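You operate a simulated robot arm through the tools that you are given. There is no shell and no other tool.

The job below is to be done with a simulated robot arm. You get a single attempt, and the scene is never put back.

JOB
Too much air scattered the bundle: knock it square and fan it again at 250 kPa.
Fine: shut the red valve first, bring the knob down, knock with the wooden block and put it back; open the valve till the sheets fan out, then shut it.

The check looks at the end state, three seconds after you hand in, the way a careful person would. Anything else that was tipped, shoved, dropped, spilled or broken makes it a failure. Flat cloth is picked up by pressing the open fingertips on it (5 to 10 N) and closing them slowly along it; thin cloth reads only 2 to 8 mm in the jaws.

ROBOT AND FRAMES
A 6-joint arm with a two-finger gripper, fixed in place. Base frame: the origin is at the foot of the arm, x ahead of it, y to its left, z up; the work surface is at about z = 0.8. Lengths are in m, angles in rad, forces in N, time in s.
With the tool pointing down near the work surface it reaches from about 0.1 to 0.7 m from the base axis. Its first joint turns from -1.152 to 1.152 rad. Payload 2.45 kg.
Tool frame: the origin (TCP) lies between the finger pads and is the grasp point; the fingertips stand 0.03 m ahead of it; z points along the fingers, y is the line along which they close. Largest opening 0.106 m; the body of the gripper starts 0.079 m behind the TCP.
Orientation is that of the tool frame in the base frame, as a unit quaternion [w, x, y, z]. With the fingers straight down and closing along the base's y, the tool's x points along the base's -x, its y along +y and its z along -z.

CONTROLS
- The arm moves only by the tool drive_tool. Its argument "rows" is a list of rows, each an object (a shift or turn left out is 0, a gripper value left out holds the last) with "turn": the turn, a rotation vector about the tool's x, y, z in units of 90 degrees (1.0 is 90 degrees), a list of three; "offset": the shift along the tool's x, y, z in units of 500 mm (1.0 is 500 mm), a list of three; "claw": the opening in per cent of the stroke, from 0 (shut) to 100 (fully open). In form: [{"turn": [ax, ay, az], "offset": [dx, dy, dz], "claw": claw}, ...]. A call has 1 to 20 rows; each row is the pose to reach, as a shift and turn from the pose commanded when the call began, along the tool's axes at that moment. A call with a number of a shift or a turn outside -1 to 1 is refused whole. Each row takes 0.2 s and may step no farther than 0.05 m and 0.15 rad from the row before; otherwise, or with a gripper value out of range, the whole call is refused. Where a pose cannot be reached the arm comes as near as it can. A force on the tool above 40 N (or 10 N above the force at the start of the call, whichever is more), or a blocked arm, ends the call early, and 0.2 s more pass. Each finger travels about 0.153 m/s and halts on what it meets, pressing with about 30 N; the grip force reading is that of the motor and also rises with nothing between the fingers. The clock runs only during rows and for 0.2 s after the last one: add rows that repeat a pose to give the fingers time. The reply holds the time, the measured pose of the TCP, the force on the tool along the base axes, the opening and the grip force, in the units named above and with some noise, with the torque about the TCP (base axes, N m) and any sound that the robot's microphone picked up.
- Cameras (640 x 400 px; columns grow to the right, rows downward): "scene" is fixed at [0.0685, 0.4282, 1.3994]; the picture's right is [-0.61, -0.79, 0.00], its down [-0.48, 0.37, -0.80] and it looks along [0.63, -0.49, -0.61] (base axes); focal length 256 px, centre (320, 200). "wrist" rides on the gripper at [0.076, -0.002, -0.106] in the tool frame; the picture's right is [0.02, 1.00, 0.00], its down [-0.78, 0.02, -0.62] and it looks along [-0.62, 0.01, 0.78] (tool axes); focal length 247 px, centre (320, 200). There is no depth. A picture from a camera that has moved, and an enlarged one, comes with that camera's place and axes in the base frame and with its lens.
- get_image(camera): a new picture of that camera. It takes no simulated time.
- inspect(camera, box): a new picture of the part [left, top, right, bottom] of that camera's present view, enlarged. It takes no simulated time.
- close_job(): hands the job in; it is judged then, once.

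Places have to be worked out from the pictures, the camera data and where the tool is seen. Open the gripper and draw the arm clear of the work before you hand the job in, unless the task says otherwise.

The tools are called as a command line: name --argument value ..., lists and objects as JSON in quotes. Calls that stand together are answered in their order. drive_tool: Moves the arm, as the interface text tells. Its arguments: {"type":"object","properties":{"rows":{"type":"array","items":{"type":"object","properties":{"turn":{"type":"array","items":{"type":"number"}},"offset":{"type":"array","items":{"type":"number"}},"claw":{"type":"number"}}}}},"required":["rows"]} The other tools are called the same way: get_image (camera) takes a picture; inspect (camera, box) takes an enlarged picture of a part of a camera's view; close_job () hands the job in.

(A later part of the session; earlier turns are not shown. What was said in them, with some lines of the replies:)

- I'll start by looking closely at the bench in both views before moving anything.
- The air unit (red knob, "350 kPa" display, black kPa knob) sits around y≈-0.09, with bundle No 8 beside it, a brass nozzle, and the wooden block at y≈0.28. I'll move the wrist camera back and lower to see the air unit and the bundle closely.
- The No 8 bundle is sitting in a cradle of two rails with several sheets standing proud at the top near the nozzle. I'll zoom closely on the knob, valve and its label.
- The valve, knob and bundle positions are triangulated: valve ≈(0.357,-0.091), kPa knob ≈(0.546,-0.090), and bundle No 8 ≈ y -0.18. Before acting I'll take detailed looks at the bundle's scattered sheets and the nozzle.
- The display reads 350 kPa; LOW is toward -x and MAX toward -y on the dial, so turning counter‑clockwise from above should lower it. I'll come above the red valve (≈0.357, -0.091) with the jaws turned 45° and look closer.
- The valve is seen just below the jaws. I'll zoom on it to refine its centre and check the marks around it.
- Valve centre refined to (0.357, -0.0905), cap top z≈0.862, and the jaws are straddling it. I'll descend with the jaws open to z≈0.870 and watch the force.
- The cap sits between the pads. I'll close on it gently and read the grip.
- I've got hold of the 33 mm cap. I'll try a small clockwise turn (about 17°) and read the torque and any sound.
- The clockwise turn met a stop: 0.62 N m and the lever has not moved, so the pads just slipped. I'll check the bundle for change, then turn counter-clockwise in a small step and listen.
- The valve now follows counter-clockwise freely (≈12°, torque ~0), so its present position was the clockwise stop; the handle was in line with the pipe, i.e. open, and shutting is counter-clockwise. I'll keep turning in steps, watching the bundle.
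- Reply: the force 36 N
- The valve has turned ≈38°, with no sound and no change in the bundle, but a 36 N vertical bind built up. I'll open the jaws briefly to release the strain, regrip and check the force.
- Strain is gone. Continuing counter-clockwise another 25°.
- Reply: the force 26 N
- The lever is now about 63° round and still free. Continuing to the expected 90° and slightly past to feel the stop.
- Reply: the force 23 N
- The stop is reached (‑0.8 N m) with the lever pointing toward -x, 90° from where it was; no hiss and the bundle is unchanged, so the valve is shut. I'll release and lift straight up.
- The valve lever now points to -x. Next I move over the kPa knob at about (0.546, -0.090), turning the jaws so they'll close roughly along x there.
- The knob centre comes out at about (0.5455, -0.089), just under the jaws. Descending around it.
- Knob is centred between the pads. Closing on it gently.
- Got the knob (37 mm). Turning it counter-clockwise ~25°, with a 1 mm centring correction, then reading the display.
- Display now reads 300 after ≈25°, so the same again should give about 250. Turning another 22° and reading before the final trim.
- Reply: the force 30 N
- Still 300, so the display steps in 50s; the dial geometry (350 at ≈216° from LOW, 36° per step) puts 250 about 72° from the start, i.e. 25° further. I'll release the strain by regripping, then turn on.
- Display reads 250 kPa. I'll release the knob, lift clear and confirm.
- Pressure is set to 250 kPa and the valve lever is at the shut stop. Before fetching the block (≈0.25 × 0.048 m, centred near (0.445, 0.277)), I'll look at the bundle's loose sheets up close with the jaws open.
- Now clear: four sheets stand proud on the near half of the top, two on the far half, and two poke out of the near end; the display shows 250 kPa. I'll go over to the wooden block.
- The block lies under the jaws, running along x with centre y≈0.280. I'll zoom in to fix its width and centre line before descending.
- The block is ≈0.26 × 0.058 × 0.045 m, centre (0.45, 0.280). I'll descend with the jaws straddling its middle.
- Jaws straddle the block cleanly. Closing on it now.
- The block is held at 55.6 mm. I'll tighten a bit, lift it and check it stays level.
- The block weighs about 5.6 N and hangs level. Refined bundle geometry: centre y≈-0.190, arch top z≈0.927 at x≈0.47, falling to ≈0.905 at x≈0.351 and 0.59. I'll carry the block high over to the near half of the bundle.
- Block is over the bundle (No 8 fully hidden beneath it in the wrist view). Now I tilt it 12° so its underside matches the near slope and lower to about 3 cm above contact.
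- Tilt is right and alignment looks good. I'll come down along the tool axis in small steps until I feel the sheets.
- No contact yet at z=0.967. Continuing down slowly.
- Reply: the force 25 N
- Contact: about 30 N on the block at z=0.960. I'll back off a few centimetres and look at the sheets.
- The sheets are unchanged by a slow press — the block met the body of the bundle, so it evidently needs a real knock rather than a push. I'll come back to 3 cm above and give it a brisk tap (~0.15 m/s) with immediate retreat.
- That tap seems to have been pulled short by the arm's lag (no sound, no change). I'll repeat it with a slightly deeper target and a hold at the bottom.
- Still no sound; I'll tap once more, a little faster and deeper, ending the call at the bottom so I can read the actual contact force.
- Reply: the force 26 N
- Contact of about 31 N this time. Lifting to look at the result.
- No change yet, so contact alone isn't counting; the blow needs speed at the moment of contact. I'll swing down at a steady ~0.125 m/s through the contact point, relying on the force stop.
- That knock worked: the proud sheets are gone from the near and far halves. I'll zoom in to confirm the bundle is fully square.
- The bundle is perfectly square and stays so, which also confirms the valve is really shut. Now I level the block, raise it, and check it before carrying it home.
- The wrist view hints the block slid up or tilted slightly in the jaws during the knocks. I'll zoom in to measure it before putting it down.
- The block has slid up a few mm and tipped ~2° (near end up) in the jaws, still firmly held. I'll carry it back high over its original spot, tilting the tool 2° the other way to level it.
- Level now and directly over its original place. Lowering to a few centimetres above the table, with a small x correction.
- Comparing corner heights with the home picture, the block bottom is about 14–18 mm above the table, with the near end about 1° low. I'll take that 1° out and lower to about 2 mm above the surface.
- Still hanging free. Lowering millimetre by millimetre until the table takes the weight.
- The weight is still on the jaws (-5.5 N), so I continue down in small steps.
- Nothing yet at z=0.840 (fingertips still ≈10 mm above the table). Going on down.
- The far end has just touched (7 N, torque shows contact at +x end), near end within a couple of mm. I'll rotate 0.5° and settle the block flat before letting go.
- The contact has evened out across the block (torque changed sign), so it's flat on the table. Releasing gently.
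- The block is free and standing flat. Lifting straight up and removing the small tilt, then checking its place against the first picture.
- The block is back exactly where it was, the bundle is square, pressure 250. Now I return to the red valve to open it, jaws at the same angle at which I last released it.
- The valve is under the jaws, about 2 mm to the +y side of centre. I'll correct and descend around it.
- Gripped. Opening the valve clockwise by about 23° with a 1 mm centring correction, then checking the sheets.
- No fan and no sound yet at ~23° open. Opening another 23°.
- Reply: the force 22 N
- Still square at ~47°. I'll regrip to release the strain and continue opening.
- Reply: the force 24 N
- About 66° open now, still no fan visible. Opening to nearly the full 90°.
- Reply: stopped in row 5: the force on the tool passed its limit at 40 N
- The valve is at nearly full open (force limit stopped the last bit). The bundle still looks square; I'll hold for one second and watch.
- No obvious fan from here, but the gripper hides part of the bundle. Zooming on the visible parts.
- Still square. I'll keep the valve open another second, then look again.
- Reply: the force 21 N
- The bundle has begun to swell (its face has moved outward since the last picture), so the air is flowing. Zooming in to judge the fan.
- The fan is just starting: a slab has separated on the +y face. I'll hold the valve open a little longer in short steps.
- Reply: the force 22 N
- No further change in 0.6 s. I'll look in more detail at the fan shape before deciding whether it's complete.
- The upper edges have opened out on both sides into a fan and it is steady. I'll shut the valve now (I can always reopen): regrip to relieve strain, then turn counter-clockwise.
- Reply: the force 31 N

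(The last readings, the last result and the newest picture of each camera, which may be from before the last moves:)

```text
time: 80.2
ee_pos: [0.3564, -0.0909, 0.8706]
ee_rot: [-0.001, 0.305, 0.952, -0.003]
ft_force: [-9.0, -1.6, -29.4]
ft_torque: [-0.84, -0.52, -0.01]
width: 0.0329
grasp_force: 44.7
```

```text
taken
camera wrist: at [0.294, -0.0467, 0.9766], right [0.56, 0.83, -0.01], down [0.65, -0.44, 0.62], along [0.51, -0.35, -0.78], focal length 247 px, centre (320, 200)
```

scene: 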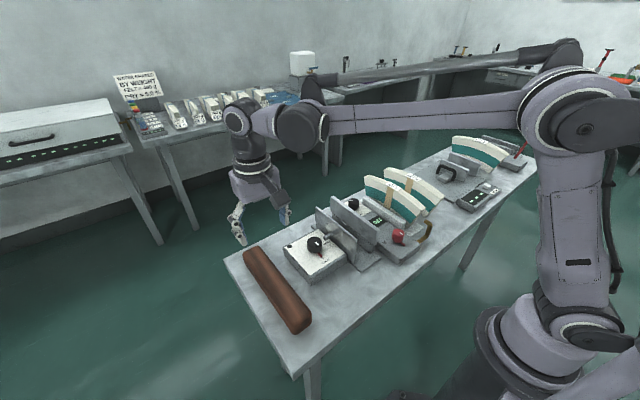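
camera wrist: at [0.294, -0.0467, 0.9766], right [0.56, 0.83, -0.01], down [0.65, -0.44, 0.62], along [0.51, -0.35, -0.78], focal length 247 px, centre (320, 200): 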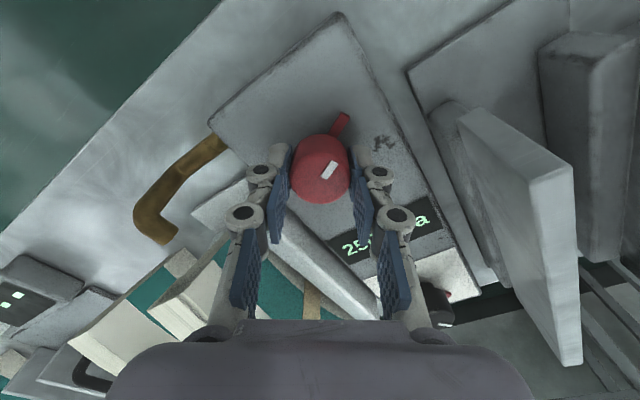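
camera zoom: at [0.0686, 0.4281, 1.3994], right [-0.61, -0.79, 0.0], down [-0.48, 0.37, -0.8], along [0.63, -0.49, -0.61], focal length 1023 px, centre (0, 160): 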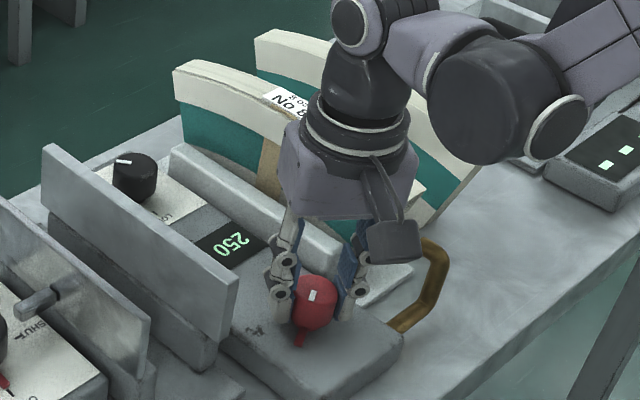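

The fan is holding steady. Regripping again to drop the strain and continuing to shut.

drive_tool --rows '[{"claw": 45}, {"claw": 45}, {"claw": 30}, {"claw": 20}, {"claw": 20}, {"turn": [0, 0, -0.07]}, {"turn": [0, 0, -0.14]}, {"turn": [0, 0, -0.21]}, {"turn": [0, 0, -0.28]}, {"turn": [0, 0, -0.28]}]'

inspect --camera "scene" --box '[355, 160, 445, 260]'

get_image --camera "wrist"

```text
time: 82.4
ee_pos: [0.3584, -0.0907, 0.8712]
ee_rot: [0.0, 0.09, 0.996, -0.002]
ft_force: [8.4, -3.1, 22.3]
ft_torque: [0.03, -0.26, 0.0]
width: 0.033
grasp_force: 45.3
```

```text
4.00 times, centred on (400, 210) of scene
camera zoom: at [0.0685, 0.4282, 1.3994], right [-0.61, -0.79, 0.0], down [-0.48, 0.37, -0.8], along [0.63, -0.49, -0.61], focal length 1023 px, centre (0, 160)
```

zoom: 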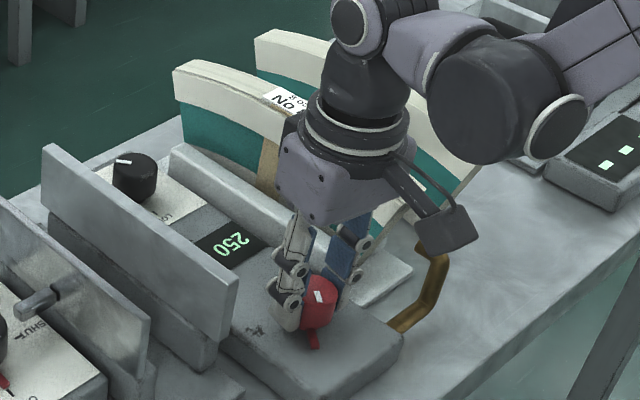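

```text
taken
camera wrist: at [0.2821, -0.0772, 0.977], right [0.16, 0.99, 0.0], down [0.77, -0.12, 0.62], along [0.61, -0.1, -0.78], focal length 247 px, centre (320, 200)
```

wrist: 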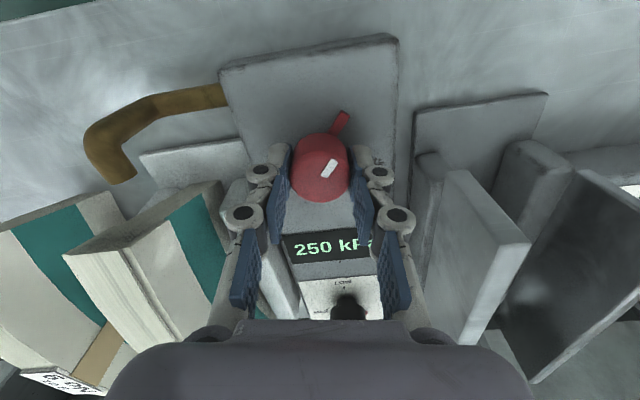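

The fan stays put and the valve is about 40° from shut. Regripping and turning on toward the stop.

drive_tool --rows '[{"claw": 45}, {"claw": 45}, {"claw": 30}, {"claw": 20}, {"claw": 20}, {"turn": [0, 0, -0.07]}, {"turn": [0, 0, -0.14]}, {"turn": [0, 0, -0.21]}, {"turn": [0, 0, -0.28]}, {"turn": [0, 0, -0.28]}]'

get_image --camera "wrist"

```text
time: 84.6
ee_pos: [0.3555, -0.0899, 0.8706]
ee_rot: [-0.002, -0.13, 0.992, 0.0]
ft_force: [-9.3, 16.1, -24.1]
ft_torque: [0.58, -0.44, 0.02]
width: 0.0333
grasp_force: 45.1
```

```text
taken
camera wrist: at [0.2834, -0.1105, 0.9771], right [-0.28, 0.96, 0.0], down [0.75, 0.22, 0.62], along [0.59, 0.17, -0.78], focal length 247 px, centre (320, 200)
```

wrist: 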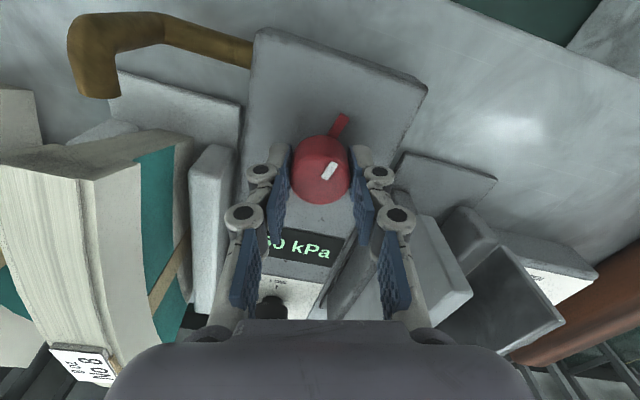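

About 14° remain to the stop. Regripping once more and turning until the stop is felt.

drive_tool --rows '[{"claw": 45}, {"claw": 45}, {"claw": 30}, {"claw": 20}, {"claw": 20}, {"turn": [0, 0, -0.06]}, {"turn": [0, 0, -0.12]}, {"turn": [0, 0, -0.18]}, {"turn": [0, 0, -0.22]}, {"turn": [0, 0, -0.22]}]'

get_image --camera "wrist"

inspect --camera "scene" --box '[355, 160, 445, 260]'

```text
time: 86.8
ee_pos: [0.3557, -0.0891, 0.8706]
ee_rot: [0.0, -0.298, 0.955, -0.001]
ft_force: [-3.1, 19.5, -10.3]
ft_torque: [0.54, 0.13, -0.63]
width: 0.0333
grasp_force: 44.8
```

```text
taken
camera wrist: at [0.2946, -0.134, 0.9768], right [-0.59, 0.81, 0.0], down [0.63, 0.46, 0.62], along [0.5, 0.37, -0.78], focal length 247 px, centre (320, 200)
```

wrist: 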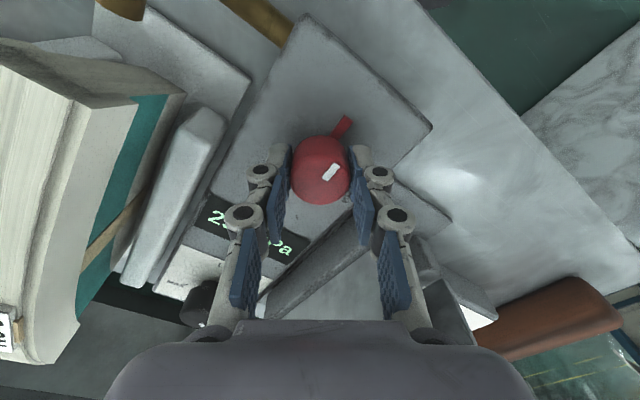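

```text
4.00 times, centred on (400, 210) of scene
camera zoom: at [0.0685, 0.4287, 1.3993], right [-0.61, -0.79, 0.0], down [-0.48, 0.37, -0.8], along [0.63, -0.49, -0.61], focal length 1023 px, centre (0, 160)
```

zoom: 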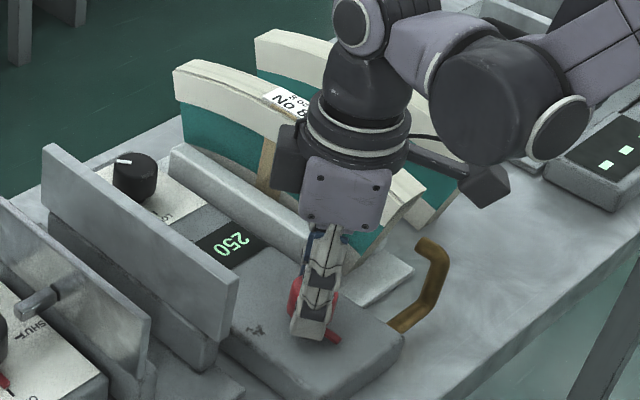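

The stop is felt (‑0.63 N m), so the valve is shut. Releasing and lifting clear to see the whole bundle.

drive_tool --rows '[{"turn": [0, 0, 0.03], "claw": 40}, {"turn": [0, 0, 0.03], "claw": 60}, {"turn": [0, 0, 0.03], "claw": 60}, {"turn": [0, 0, 0.03], "offset": [0, 0, -0.05]}, {"turn": [0, 0, 0.03], "offset": [0, 0, -0.13]}, {"turn": [0, 0, 0.03], "offset": [0, 0, -0.21]}, {"turn": [0, 0, 0.03], "offset": [0, 0, -0.3]}, {"turn": [0, 0, 0.03], "offset": [0, 0, -0.39]}, {"turn": [0, 0, 0.03], "offset": [0, 0, -0.46]}, {"turn": [0, 0, 0.03], "offset": [0, 0, -0.46]}]'

get_image --camera "wrist"

inspect --camera "scene" --box '[355, 160, 445, 260]'

inspect --camera "scene" --box '[360, 165, 440, 215]'

```text
time: 89.0
ee_pos: [0.3568, -0.0887, 1.1001]
ee_rot: [-0.001, -0.275, 0.961, -0.001]
ft_force: [0.4, 0.1, 0.0]
ft_torque: [0.0, 0.0, -0.01]
width: 0.0636
grasp_force: 0.1
```

```text
taken
camera wrist: at [0.2943, -0.1296, 1.2066], right [-0.55, 0.84, 0.0], down [0.66, 0.43, 0.62], along [0.52, 0.34, -0.79], focal length 247 px, centre (320, 200)
```

wrist: 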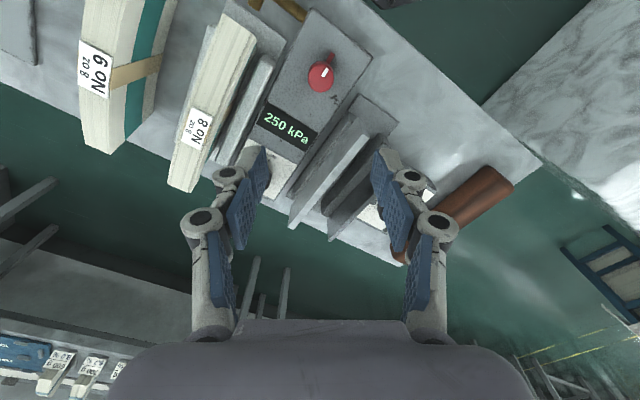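

```text
4.00 times, centred on (400, 210) of scene
camera zoom: at [0.0685, 0.4282, 1.3994], right [-0.61, -0.79, 0.0], down [-0.48, 0.37, -0.8], along [0.63, -0.49, -0.61], focal length 1023 px, centre (0, 160)
```

zoom: 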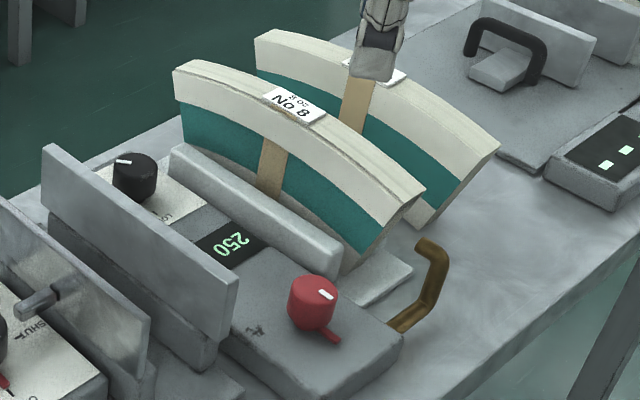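

```text
8.00 times, centred on (400, 190) of scene
camera zoom: at [0.0685, 0.4282, 1.3994], right [-0.61, -0.79, 0.0], down [-0.48, 0.37, -0.8], along [0.63, -0.49, -0.61], focal length 2046 px, centre (-320, 280)
```

zoom: 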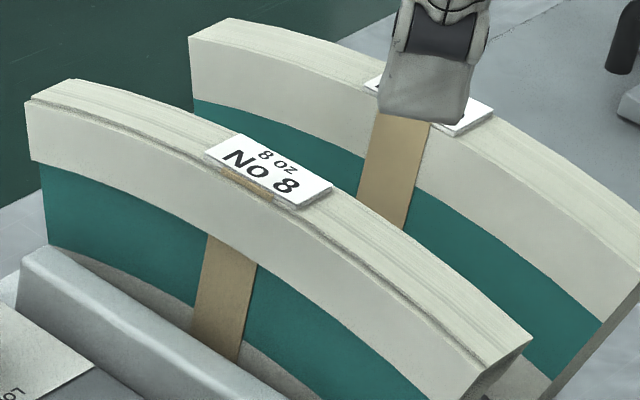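

The bundle's upper edges have spread evenly, with no sheets standing proud; valve lever at shut, display 250. I'll look at the ends more closely to judge whether the fan is complete.

inspect --camera "scene" --box '[395, 190, 445, 240]'

inspect --camera "wrist" --box '[160, 0, 290, 200]'

inspect --camera "wrist" --box '[200, 0, 270, 60]'

```text
8.00 times, centred on (420, 215) of scene
camera zoom: at [0.0685, 0.4282, 1.3994], right [-0.61, -0.79, 0.0], down [-0.48, 0.37, -0.8], along [0.63, -0.49, -0.61], focal length 2046 px, centre (-480, 80)
```

zoom: 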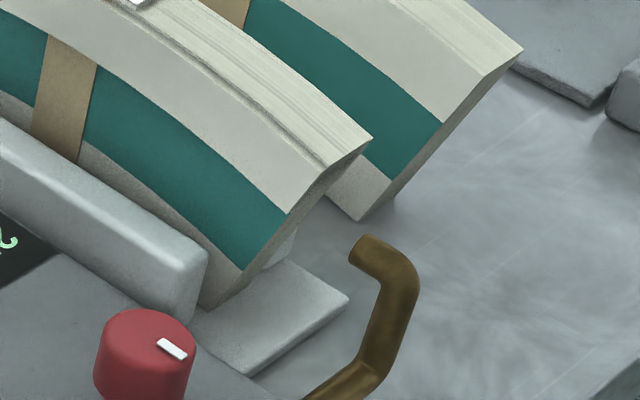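

```text
2.00 times, centred on (225, 100) of wrist
camera zoom: at [0.2943, -0.1296, 1.2066], right [-0.55, 0.84, 0.0], down [0.66, 0.43, 0.62], along [0.52, 0.34, -0.79], focal length 494 px, centre (510, 400)
```

zoom: 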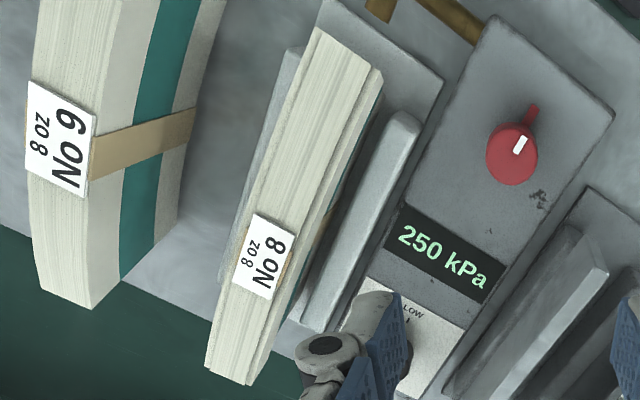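

```text
6.67 times, centred on (235, 30) of wrist
camera zoom: at [0.2943, -0.1296, 1.2066], right [-0.55, 0.84, 0.0], down [0.66, 0.43, 0.62], along [0.52, 0.34, -0.79], focal length 1646 px, centre (887, 1333)
```

zoom: 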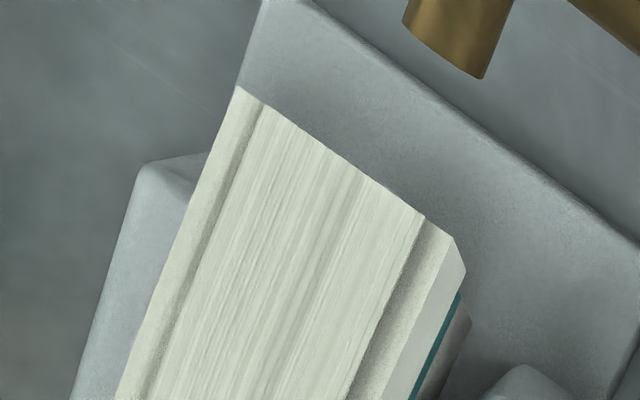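

The fan is even along both sides and has stayed unchanged since it formed. I'll check precisely that the valve lever sits fully at its shut position.

inspect --camera "wrist" --box '[290, 40, 350, 110]'

inspect --camera "scene" --box '[380, 215, 430, 260]'

```text
5.71 times, centred on (320, 75) of wrist
camera zoom: at [0.2943, -0.1296, 1.2066], right [-0.55, 0.84, 0.0], down [0.66, 0.43, 0.62], along [0.52, 0.34, -0.79], focal length 1411 px, centre (320, 914)
```

zoom: 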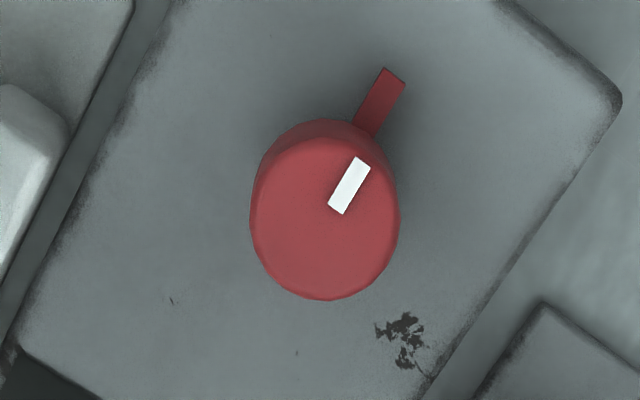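

```text
8.89 times, centred on (405, 238) of scene
camera zoom: at [0.0685, 0.4282, 1.3994], right [-0.61, -0.79, 0.0], down [-0.48, 0.37, -0.8], along [0.63, -0.49, -0.61], focal length 2273 px, centre (-436, -133)
```

zoom: 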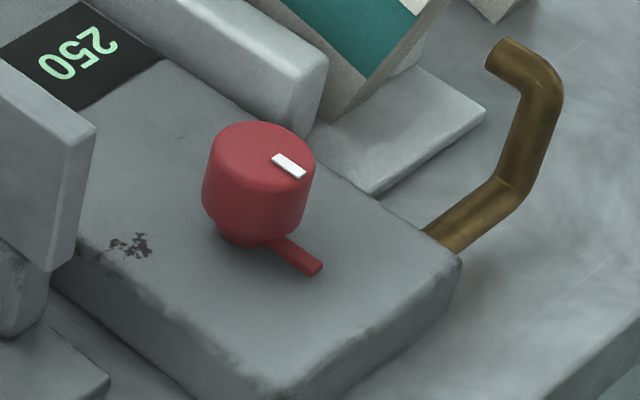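

The lever points exactly along -x (computed from the mark), i.e. fully shut. I'll take one close wrist look at the fanned bundle, well above it, before pulling clear.

drive_tool --rows '[{"offset": [0.037, -0.024, 0.032], "turn": [0, 0, 0.071]}, {"offset": [0.075, -0.049, 0.064], "turn": [0, 0, 0.142]}, {"offset": [0.112, -0.073, 0.096], "turn": [0, 0, 0.213]}, {"offset": [0.15, -0.098, 0.128], "turn": [0, 0, 0.284]}, {"offset": [0.187, -0.122, 0.16], "turn": [0, 0, 0.355], "claw": 90}, {"offset": [0.187, -0.122, 0.16], "turn": [0, 0, 0.355], "claw": 90}]'

inspect --camera "wrist" --box '[260, 90, 380, 290]'

inspect --camera "wrist" --box '[280, 100, 350, 170]'

inspect --camera "scene" --box '[355, 160, 445, 260]'

```text
time: 90.4
ee_pos: [0.3099, -0.192, 1.0194]
ee_rot: [0.0, 0.001, 1.0, -0.003]
ft_force: [0.2, 0.2, -0.4]
ft_torque: [-0.01, 0.02, 0.03]
width: 0.0955
grasp_force: 0.1
```

```text
2.00 times, centred on (320, 190) of wrist
camera zoom: at [0.2347, -0.1921, 1.1256], right [-0.02, 1.0, 0.0], down [0.78, 0.02, 0.62], along [0.62, 0.01, -0.78], focal length 494 px, centre (320, 220)
```

zoom: 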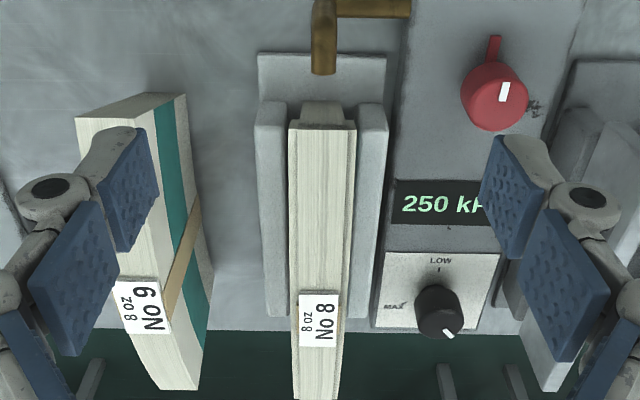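

```text
5.71 times, centred on (315, 135) of wrist
camera zoom: at [0.2347, -0.1921, 1.1256], right [-0.02, 1.0, 0.0], down [0.78, 0.02, 0.62], along [0.62, 0.01, -0.78], focal length 1411 px, centre (349, 571)
```

zoom: 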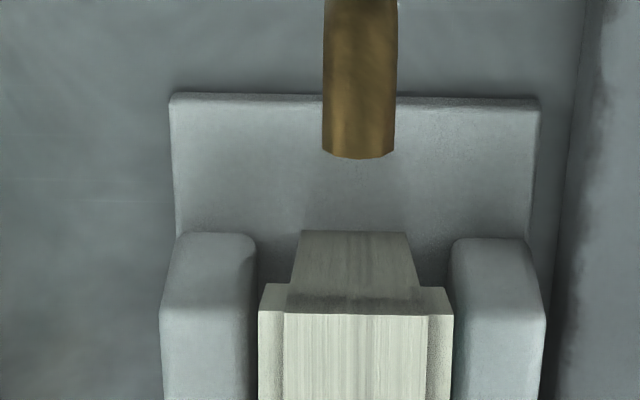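

```text
4.00 times, centred on (400, 210) of scene
camera zoom: at [0.0685, 0.4282, 1.3994], right [-0.61, -0.79, 0.0], down [-0.48, 0.37, -0.8], along [0.63, -0.49, -0.61], focal length 1023 px, centre (0, 160)
```

zoom: 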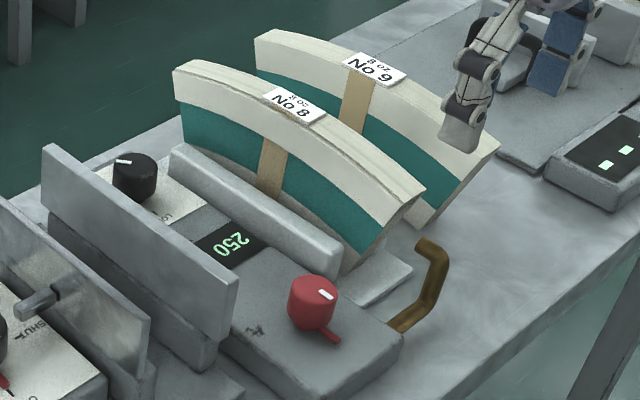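

The bundle is evenly fanned with both edges spread and no stray sheets; valve shut, display 250 kPa, block home. I'll open the jaws fully and draw the arm up and clear.

drive_tool --rows '[{"offset": [0.0, 0.0, -0.09], "claw": 100}, {"offset": [0.0, 0.02, -0.18]}, {"offset": [-0.02, 0.08, -0.25]}, {"offset": [-0.04, 0.15, -0.31]}, {"offset": [-0.065, 0.23, -0.36]}, {"offset": [-0.09, 0.31, -0.4]}, {"offset": [-0.115, 0.39, -0.43]}, {"offset": [-0.13, 0.46, -0.44]}, {"offset": [-0.14, 0.52, -0.44]}, {"offset": [-0.14, 0.52, -0.44]}]'

get_image --camera "scene"

get_image --camera "wrist"

inspect --camera "scene" --box '[220, 120, 560, 340]'

```text
time: 92.6
ee_pos: [0.3795, 0.0727, 1.2398]
ee_rot: [0.001, 0.0, 1.0, -0.003]
ft_force: [0.4, 0.0, 0.7]
ft_torque: [-0.01, 0.0, 0.02]
width: 0.106
grasp_force: 0.0
```

```text
taken
```

scene: 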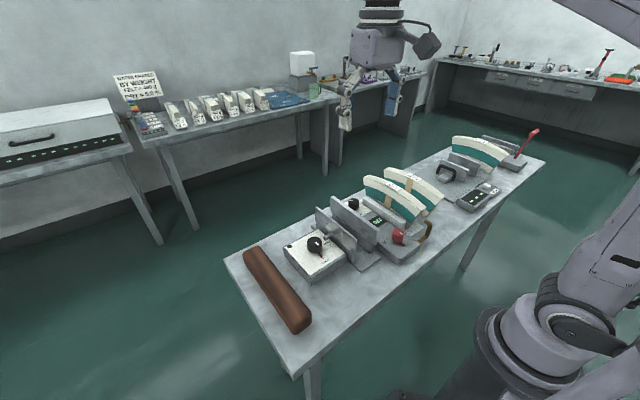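

```text
taken
camera wrist: at [0.303, 0.0718, 1.3458], right [-0.02, 1.0, 0.0], down [0.78, 0.02, 0.62], along [0.62, 0.01, -0.78], focal length 247 px, centre (320, 200)
```

wrist: 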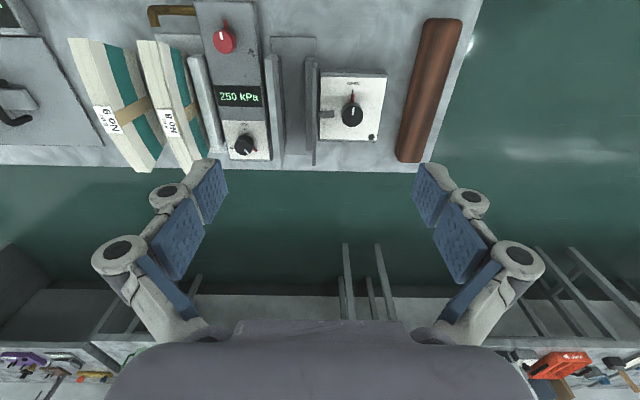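

```text
1.82 times, centred on (390, 230) of scene
camera zoom: at [0.0685, 0.4283, 1.3994], right [-0.61, -0.79, 0.0], down [-0.48, 0.37, -0.8], along [0.63, -0.49, -0.61], focal length 465 px, centre (193, 146)
```

zoom: 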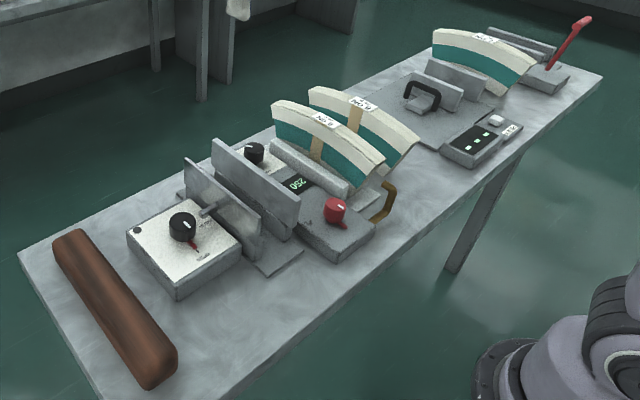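

The final pictures show everything in place. The red valve is at its shut stop, the display reads 250 kPa, and bundle No 8 is squared and evenly fanned. The wooden block is back in its spot, nothing else has moved, and the jaws are open with the arm clear, so I'm handing in.

close_job

```text
The job is handed in.
```

Bundle No 8 was knocked square, fanned again at 250 kPa, and the job is handed in.

- **Valve:** I shut the red valve first by turning it counter-clockwise to its stop. After fanning I shut it to the same stop, and its lever now points exactly along the shut direction.
- **Pressure:** The knob came down from 350 to 250 kPa, and the display still reads 250.
- **Knocking:** Slow presses with the block did nothing. One brisk knock on the near half of the top squared the whole bundle.
- **Block:** It is back flat on the table in its original place.
- **Fan:** With the valve about fully open, the sheets spread evenly along both sides after a couple of seconds. No sheets stick out, and the fan has not changed since I shut the valve.

The valve has no open/shut marks, so I judged its direction from the stops. The air coming on when I turned it clockwise confirmed it. Nothing else on the bench looks moved, and the arm is clear with the jaws open.
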